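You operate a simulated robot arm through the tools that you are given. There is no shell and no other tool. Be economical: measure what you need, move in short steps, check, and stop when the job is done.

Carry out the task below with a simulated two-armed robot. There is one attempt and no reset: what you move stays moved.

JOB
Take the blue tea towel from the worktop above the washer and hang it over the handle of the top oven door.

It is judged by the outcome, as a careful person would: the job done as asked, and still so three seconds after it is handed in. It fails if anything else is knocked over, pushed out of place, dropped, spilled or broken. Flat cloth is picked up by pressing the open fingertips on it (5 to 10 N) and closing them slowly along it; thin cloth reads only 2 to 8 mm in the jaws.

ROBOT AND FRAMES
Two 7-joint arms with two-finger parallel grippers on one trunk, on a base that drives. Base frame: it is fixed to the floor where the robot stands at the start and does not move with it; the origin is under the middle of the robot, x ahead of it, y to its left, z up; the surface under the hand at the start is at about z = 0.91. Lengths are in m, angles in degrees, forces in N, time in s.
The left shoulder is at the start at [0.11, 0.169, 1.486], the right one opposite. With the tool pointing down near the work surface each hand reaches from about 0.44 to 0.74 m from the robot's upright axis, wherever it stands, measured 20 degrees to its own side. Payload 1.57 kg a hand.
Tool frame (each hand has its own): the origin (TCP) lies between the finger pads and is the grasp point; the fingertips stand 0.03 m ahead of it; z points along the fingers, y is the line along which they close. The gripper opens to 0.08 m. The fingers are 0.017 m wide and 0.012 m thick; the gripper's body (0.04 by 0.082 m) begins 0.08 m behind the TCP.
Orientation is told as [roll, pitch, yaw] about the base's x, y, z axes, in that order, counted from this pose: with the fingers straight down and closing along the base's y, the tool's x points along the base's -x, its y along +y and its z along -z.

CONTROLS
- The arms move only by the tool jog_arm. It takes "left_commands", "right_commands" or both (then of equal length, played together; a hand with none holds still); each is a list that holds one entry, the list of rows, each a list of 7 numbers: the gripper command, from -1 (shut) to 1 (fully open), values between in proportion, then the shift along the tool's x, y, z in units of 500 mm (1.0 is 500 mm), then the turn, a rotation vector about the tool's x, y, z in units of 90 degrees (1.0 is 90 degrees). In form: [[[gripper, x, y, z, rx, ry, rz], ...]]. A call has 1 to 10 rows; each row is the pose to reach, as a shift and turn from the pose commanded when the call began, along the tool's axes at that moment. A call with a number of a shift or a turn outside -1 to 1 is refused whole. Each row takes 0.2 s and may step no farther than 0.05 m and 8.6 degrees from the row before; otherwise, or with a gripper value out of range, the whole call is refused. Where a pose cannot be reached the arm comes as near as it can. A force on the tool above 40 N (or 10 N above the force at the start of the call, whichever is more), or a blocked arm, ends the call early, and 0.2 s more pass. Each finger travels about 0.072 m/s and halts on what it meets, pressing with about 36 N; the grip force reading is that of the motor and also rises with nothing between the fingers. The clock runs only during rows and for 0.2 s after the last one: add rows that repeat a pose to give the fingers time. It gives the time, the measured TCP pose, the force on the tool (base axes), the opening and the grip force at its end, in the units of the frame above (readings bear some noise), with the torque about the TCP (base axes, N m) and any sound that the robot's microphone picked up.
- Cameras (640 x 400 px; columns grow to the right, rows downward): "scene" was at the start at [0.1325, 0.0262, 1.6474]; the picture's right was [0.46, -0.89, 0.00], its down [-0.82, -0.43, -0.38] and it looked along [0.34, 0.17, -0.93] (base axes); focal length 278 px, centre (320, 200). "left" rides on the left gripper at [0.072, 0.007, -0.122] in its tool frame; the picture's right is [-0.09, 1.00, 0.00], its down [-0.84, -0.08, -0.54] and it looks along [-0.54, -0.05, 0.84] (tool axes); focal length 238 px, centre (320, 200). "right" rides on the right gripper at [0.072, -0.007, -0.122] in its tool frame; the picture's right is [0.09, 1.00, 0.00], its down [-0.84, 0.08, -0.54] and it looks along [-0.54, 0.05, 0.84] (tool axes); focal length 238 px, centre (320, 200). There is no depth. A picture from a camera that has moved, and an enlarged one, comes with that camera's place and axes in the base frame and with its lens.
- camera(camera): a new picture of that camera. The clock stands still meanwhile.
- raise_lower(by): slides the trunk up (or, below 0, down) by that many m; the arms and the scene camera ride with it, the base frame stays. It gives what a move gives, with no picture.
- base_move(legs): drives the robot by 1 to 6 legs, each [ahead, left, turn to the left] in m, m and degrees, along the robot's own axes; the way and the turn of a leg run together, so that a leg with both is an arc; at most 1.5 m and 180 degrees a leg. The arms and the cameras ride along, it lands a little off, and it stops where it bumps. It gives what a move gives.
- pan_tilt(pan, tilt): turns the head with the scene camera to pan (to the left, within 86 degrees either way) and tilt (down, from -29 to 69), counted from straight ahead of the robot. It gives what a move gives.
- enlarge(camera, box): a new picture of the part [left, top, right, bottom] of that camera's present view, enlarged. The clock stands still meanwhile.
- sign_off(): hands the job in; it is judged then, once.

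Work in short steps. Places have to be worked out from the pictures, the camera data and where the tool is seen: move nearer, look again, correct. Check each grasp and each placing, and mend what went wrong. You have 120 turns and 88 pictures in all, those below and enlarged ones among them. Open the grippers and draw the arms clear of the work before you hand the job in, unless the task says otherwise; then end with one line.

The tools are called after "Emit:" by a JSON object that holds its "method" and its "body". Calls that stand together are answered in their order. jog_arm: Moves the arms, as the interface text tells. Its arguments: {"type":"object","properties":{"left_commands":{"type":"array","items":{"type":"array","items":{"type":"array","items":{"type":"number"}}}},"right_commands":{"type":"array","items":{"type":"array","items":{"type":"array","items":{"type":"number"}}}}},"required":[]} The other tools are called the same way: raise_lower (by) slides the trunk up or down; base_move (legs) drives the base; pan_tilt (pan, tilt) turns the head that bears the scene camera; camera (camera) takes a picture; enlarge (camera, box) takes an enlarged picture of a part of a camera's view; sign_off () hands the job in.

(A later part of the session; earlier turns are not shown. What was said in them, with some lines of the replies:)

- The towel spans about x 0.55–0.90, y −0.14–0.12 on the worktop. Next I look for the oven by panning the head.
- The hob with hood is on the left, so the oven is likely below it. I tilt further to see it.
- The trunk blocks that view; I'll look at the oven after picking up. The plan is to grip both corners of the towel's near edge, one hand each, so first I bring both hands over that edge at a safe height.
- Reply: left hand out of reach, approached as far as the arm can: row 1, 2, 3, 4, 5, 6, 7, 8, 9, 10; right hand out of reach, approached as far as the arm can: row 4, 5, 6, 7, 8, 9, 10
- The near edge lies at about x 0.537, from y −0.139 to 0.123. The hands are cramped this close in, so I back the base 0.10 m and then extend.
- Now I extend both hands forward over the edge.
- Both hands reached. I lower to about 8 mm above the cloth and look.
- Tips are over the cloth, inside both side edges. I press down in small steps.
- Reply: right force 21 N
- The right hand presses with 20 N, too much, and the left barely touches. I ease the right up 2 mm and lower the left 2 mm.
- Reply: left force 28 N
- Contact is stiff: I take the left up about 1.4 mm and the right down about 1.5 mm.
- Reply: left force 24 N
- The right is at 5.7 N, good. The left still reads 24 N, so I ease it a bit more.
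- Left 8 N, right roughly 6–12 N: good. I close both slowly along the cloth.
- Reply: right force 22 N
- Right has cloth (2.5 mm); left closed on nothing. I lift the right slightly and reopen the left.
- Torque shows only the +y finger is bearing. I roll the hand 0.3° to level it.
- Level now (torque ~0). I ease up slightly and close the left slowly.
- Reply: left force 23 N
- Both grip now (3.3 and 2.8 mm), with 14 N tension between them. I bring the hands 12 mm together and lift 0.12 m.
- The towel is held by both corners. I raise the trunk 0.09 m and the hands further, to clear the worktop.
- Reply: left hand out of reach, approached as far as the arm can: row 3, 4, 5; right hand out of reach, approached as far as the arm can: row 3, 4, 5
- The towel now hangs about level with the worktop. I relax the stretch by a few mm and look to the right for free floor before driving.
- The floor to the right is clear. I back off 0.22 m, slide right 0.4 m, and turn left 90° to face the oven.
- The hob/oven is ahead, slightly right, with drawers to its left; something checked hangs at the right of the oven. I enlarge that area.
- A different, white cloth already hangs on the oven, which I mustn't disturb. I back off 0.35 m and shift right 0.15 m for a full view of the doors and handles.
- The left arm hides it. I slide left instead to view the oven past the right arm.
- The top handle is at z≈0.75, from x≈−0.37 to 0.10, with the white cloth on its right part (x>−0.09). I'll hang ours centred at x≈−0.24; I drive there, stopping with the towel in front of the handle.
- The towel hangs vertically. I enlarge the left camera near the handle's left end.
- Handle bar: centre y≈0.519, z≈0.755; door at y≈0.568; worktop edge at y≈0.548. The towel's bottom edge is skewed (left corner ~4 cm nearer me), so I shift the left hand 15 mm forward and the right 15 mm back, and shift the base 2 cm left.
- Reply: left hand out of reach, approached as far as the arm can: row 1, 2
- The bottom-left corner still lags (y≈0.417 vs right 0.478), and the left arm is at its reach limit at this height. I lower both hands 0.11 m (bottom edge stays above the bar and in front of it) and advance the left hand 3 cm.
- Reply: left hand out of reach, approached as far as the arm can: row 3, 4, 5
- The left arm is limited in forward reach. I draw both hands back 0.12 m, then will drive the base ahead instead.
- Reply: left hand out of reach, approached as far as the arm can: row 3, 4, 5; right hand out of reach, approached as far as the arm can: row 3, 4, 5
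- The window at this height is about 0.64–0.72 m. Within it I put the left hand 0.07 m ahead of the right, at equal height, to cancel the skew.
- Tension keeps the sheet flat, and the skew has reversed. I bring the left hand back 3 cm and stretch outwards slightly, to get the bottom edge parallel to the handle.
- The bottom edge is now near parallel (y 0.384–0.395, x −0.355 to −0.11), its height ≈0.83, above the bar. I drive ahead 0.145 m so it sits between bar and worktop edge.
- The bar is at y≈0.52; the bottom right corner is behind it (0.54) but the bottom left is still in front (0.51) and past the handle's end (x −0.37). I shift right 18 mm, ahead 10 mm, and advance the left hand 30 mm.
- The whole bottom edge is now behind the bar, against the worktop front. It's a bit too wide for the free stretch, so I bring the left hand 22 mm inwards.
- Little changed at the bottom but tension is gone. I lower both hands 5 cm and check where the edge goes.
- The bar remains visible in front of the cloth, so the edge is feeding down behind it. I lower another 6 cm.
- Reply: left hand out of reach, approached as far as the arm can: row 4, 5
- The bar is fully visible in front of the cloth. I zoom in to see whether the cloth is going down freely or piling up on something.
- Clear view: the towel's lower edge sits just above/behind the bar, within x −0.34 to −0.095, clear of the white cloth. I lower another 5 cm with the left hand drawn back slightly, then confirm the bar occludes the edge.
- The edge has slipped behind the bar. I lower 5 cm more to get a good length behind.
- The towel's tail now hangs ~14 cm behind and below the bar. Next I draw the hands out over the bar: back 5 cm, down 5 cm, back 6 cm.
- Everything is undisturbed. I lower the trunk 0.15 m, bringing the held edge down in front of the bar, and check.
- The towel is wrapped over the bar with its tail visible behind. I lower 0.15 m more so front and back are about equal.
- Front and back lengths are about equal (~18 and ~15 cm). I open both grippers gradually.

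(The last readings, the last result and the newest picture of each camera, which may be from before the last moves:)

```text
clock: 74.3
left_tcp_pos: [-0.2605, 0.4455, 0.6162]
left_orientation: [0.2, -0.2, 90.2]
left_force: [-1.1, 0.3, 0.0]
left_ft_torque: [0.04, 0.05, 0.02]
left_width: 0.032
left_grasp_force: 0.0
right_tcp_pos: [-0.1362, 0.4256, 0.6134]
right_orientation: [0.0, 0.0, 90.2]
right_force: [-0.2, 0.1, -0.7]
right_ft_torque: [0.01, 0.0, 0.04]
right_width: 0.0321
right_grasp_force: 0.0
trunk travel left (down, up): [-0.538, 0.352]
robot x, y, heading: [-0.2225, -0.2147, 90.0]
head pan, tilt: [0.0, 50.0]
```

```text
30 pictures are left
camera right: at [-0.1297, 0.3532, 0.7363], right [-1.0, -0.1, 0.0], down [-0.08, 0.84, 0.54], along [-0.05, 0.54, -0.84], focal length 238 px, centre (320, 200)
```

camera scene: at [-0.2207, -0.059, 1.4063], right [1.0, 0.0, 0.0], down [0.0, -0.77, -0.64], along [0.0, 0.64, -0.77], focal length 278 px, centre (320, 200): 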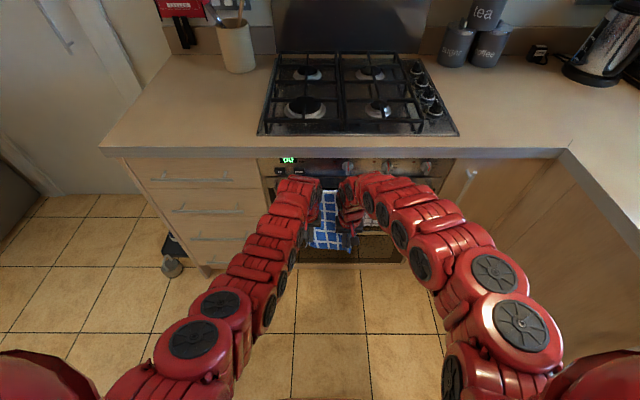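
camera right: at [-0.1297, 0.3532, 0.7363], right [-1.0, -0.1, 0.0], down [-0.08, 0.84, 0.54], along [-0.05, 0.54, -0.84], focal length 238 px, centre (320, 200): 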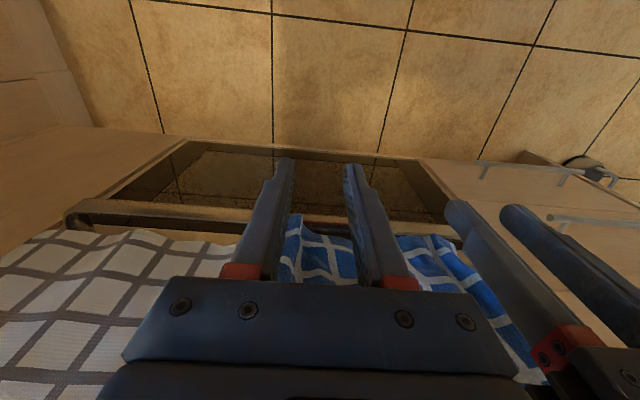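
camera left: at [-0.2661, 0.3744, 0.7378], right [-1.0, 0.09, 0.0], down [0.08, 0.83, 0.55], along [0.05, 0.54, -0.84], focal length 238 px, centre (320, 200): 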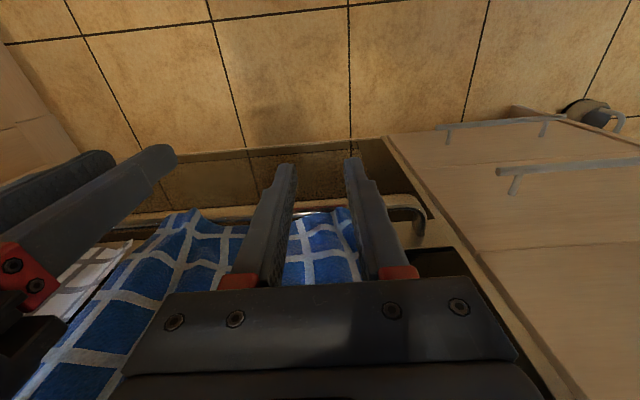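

The cloth has fallen free of the fingers and hangs on the bar. I back straight off 0.35 m and look.

Emit:
{"method": "base_move", "body": {"legs": [[-0.35, 0, 0]]}}

Emit:
{"method": "pan_tilt", "body": {"pan": 0, "tilt": 40}}

Emit:
{"method": "camera", "body": {"camera": "scene"}}

Emit:
{"method": "camera", "body": {"camera": "left"}}

```text
clock: 76.5
left_tcp_pos: [-0.2543, 0.0961, 0.6168]
left_orientation: [0.1, -0.3, 89.6]
left_force: [-0.4, 0.7, -0.2]
left_ft_torque: [0.01, -0.01, -0.01]
left_width: 0.0317
left_grasp_force: 0.1
right_tcp_pos: [-0.1307, 0.076, 0.6151]
right_orientation: [0.0, 0.0, 89.6]
right_force: [-0.8, -0.6, 0.6]
right_ft_torque: [-0.01, -0.03, 0.01]
right_width: 0.032
right_grasp_force: 0.1
trunk travel left (down, up): [-0.538, 0.352]
robot x, y, heading: [-0.2244, -0.5637, 89.4]
head pan, tilt: [0.0, 50.0]
```

```text
clock: 77.3
left_tcp_pos: [-0.2537, 0.0959, 0.6165]
left_orientation: [0.1, -0.1, 89.5]
left_force: [0.3, 0.1, 0.1]
left_ft_torque: [-0.02, 0.05, 0.0]
left_width: 0.0318
left_grasp_force: 0.0
right_tcp_pos: [-0.1311, 0.0756, 0.6143]
right_orientation: [0.0, 0.1, 89.6]
right_force: [-0.3, -0.5, -0.3]
right_ft_torque: [-0.01, -0.05, -0.02]
right_width: 0.032
right_grasp_force: 0.0
trunk travel left (down, up): [-0.538, 0.352]
robot x, y, heading: [-0.2213, -0.562, 89.4]
head pan, tilt: [0.0, 40.0]
```

```text
29 pictures are left
camera scene: at [-0.2197, -0.4003, 1.4203], right [1.0, -0.01, 0.0], down [-0.01, -0.64, -0.77], along [0.01, 0.77, -0.64], focal length 278 px, centre (320, 200)
```

scene: 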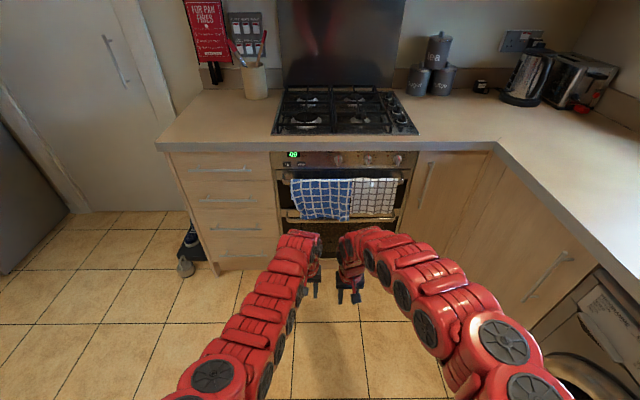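

```text
28 pictures are left
camera left: at [-0.2604, 0.0252, 0.7376], right [-0.99, 0.1, 0.0], down [0.08, 0.83, 0.54], along [0.05, 0.54, -0.84], focal length 238 px, centre (320, 200)
```

left: 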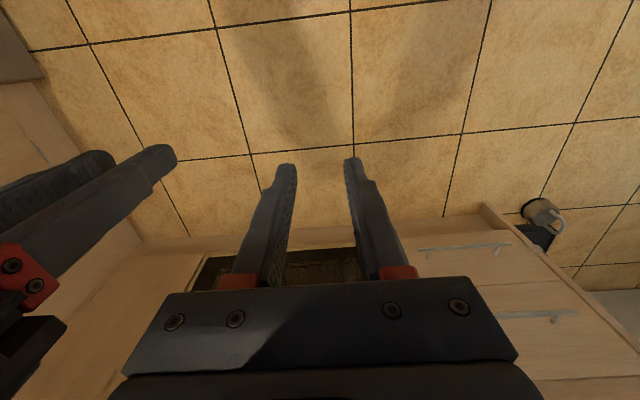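

Emit:
{"method": "enlarge", "body": {"camera": "scene", "box": [260, 140, 420, 250]}}

```text
3.64 times, centred on (340, 195) of scene
camera zoom: at [-0.2197, -0.4003, 1.4203], right [1.0, -0.01, 0.0], down [-0.01, -0.64, -0.77], along [0.01, 0.77, -0.64], focal length 1013 px, centre (247, 218)
```

zoom: 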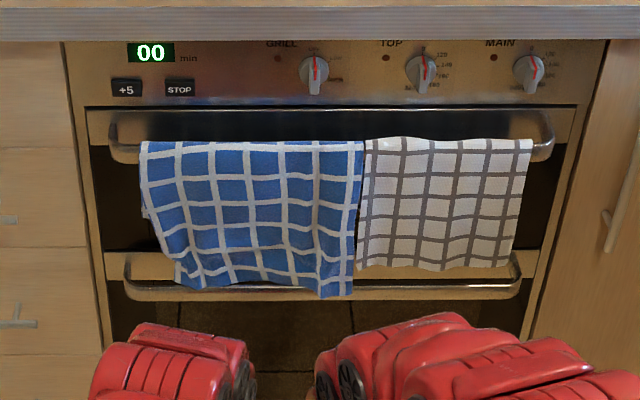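

The blue towel hangs neatly over the top oven handle beside the white cloth, which is undisturbed. I open the grippers fully and confirm it stays put.

Emit:
{"method": "jog_arm", "body": {"left_commands": [[[0.2, 0, 0, 0, 0, 0, 0], [0.6, 0, 0, 0, 0, 0, 0], [1, 0, 0, 0, 0, 0, 0], [1, 0, 0, 0, 0, 0, 0], [1, 0, 0, 0, 0, 0, 0]]], "right_commands": [[[0.2, 0, 0, 0, 0, 0, 0], [0.6, 0, 0, 0, 0, 0, 0], [1, 0, 0, 0, 0, 0, 0], [1, 0, 0, 0, 0, 0, 0], [1, 0, 0, 0, 0, 0, 0]]]}}

Emit:
{"method": "enlarge", "body": {"camera": "scene", "box": [260, 140, 420, 250]}}

```text
clock: 78.5
left_tcp_pos: [-0.2545, 0.0975, 0.6163]
left_orientation: [0.1, -0.2, 89.6]
left_force: [0.3, -0.8, -0.1]
left_ft_torque: [0.0, -0.01, -0.01]
left_width: 0.0801
left_grasp_force: 0.1
right_tcp_pos: [-0.1305, 0.075, 0.614]
right_orientation: [0.1, 0.0, 89.5]
right_force: [0.2, -0.2, -0.4]
right_ft_torque: [0.01, -0.02, -0.02]
right_width: 0.08
right_grasp_force: 0.1
trunk travel left (down, up): [-0.538, 0.352]
robot x, y, heading: [-0.2246, -0.5641, 89.5]
head pan, tilt: [0.0, 40.0]
```

```text
3.64 times, centred on (340, 195) of scene
camera zoom: at [-0.2197, -0.4005, 1.4204], right [1.0, -0.01, 0.0], down [-0.01, -0.64, -0.77], along [0.01, 0.77, -0.64], focal length 1013 px, centre (247, 218)
```

zoom: 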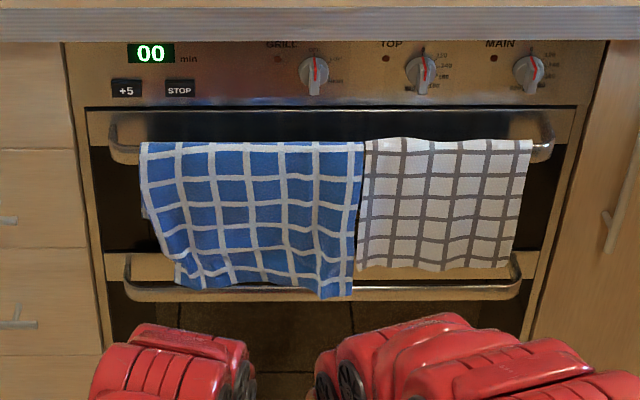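

The towel hasn't moved and the arms are clear, so I hand the job in.

Emit:
{"method": "sign_off", "body": {}}

```text
The job is handed in.
```

The blue tea towel now hangs over the handle of the top oven door, next to the white cloth that was already there, and nothing else was disturbed.
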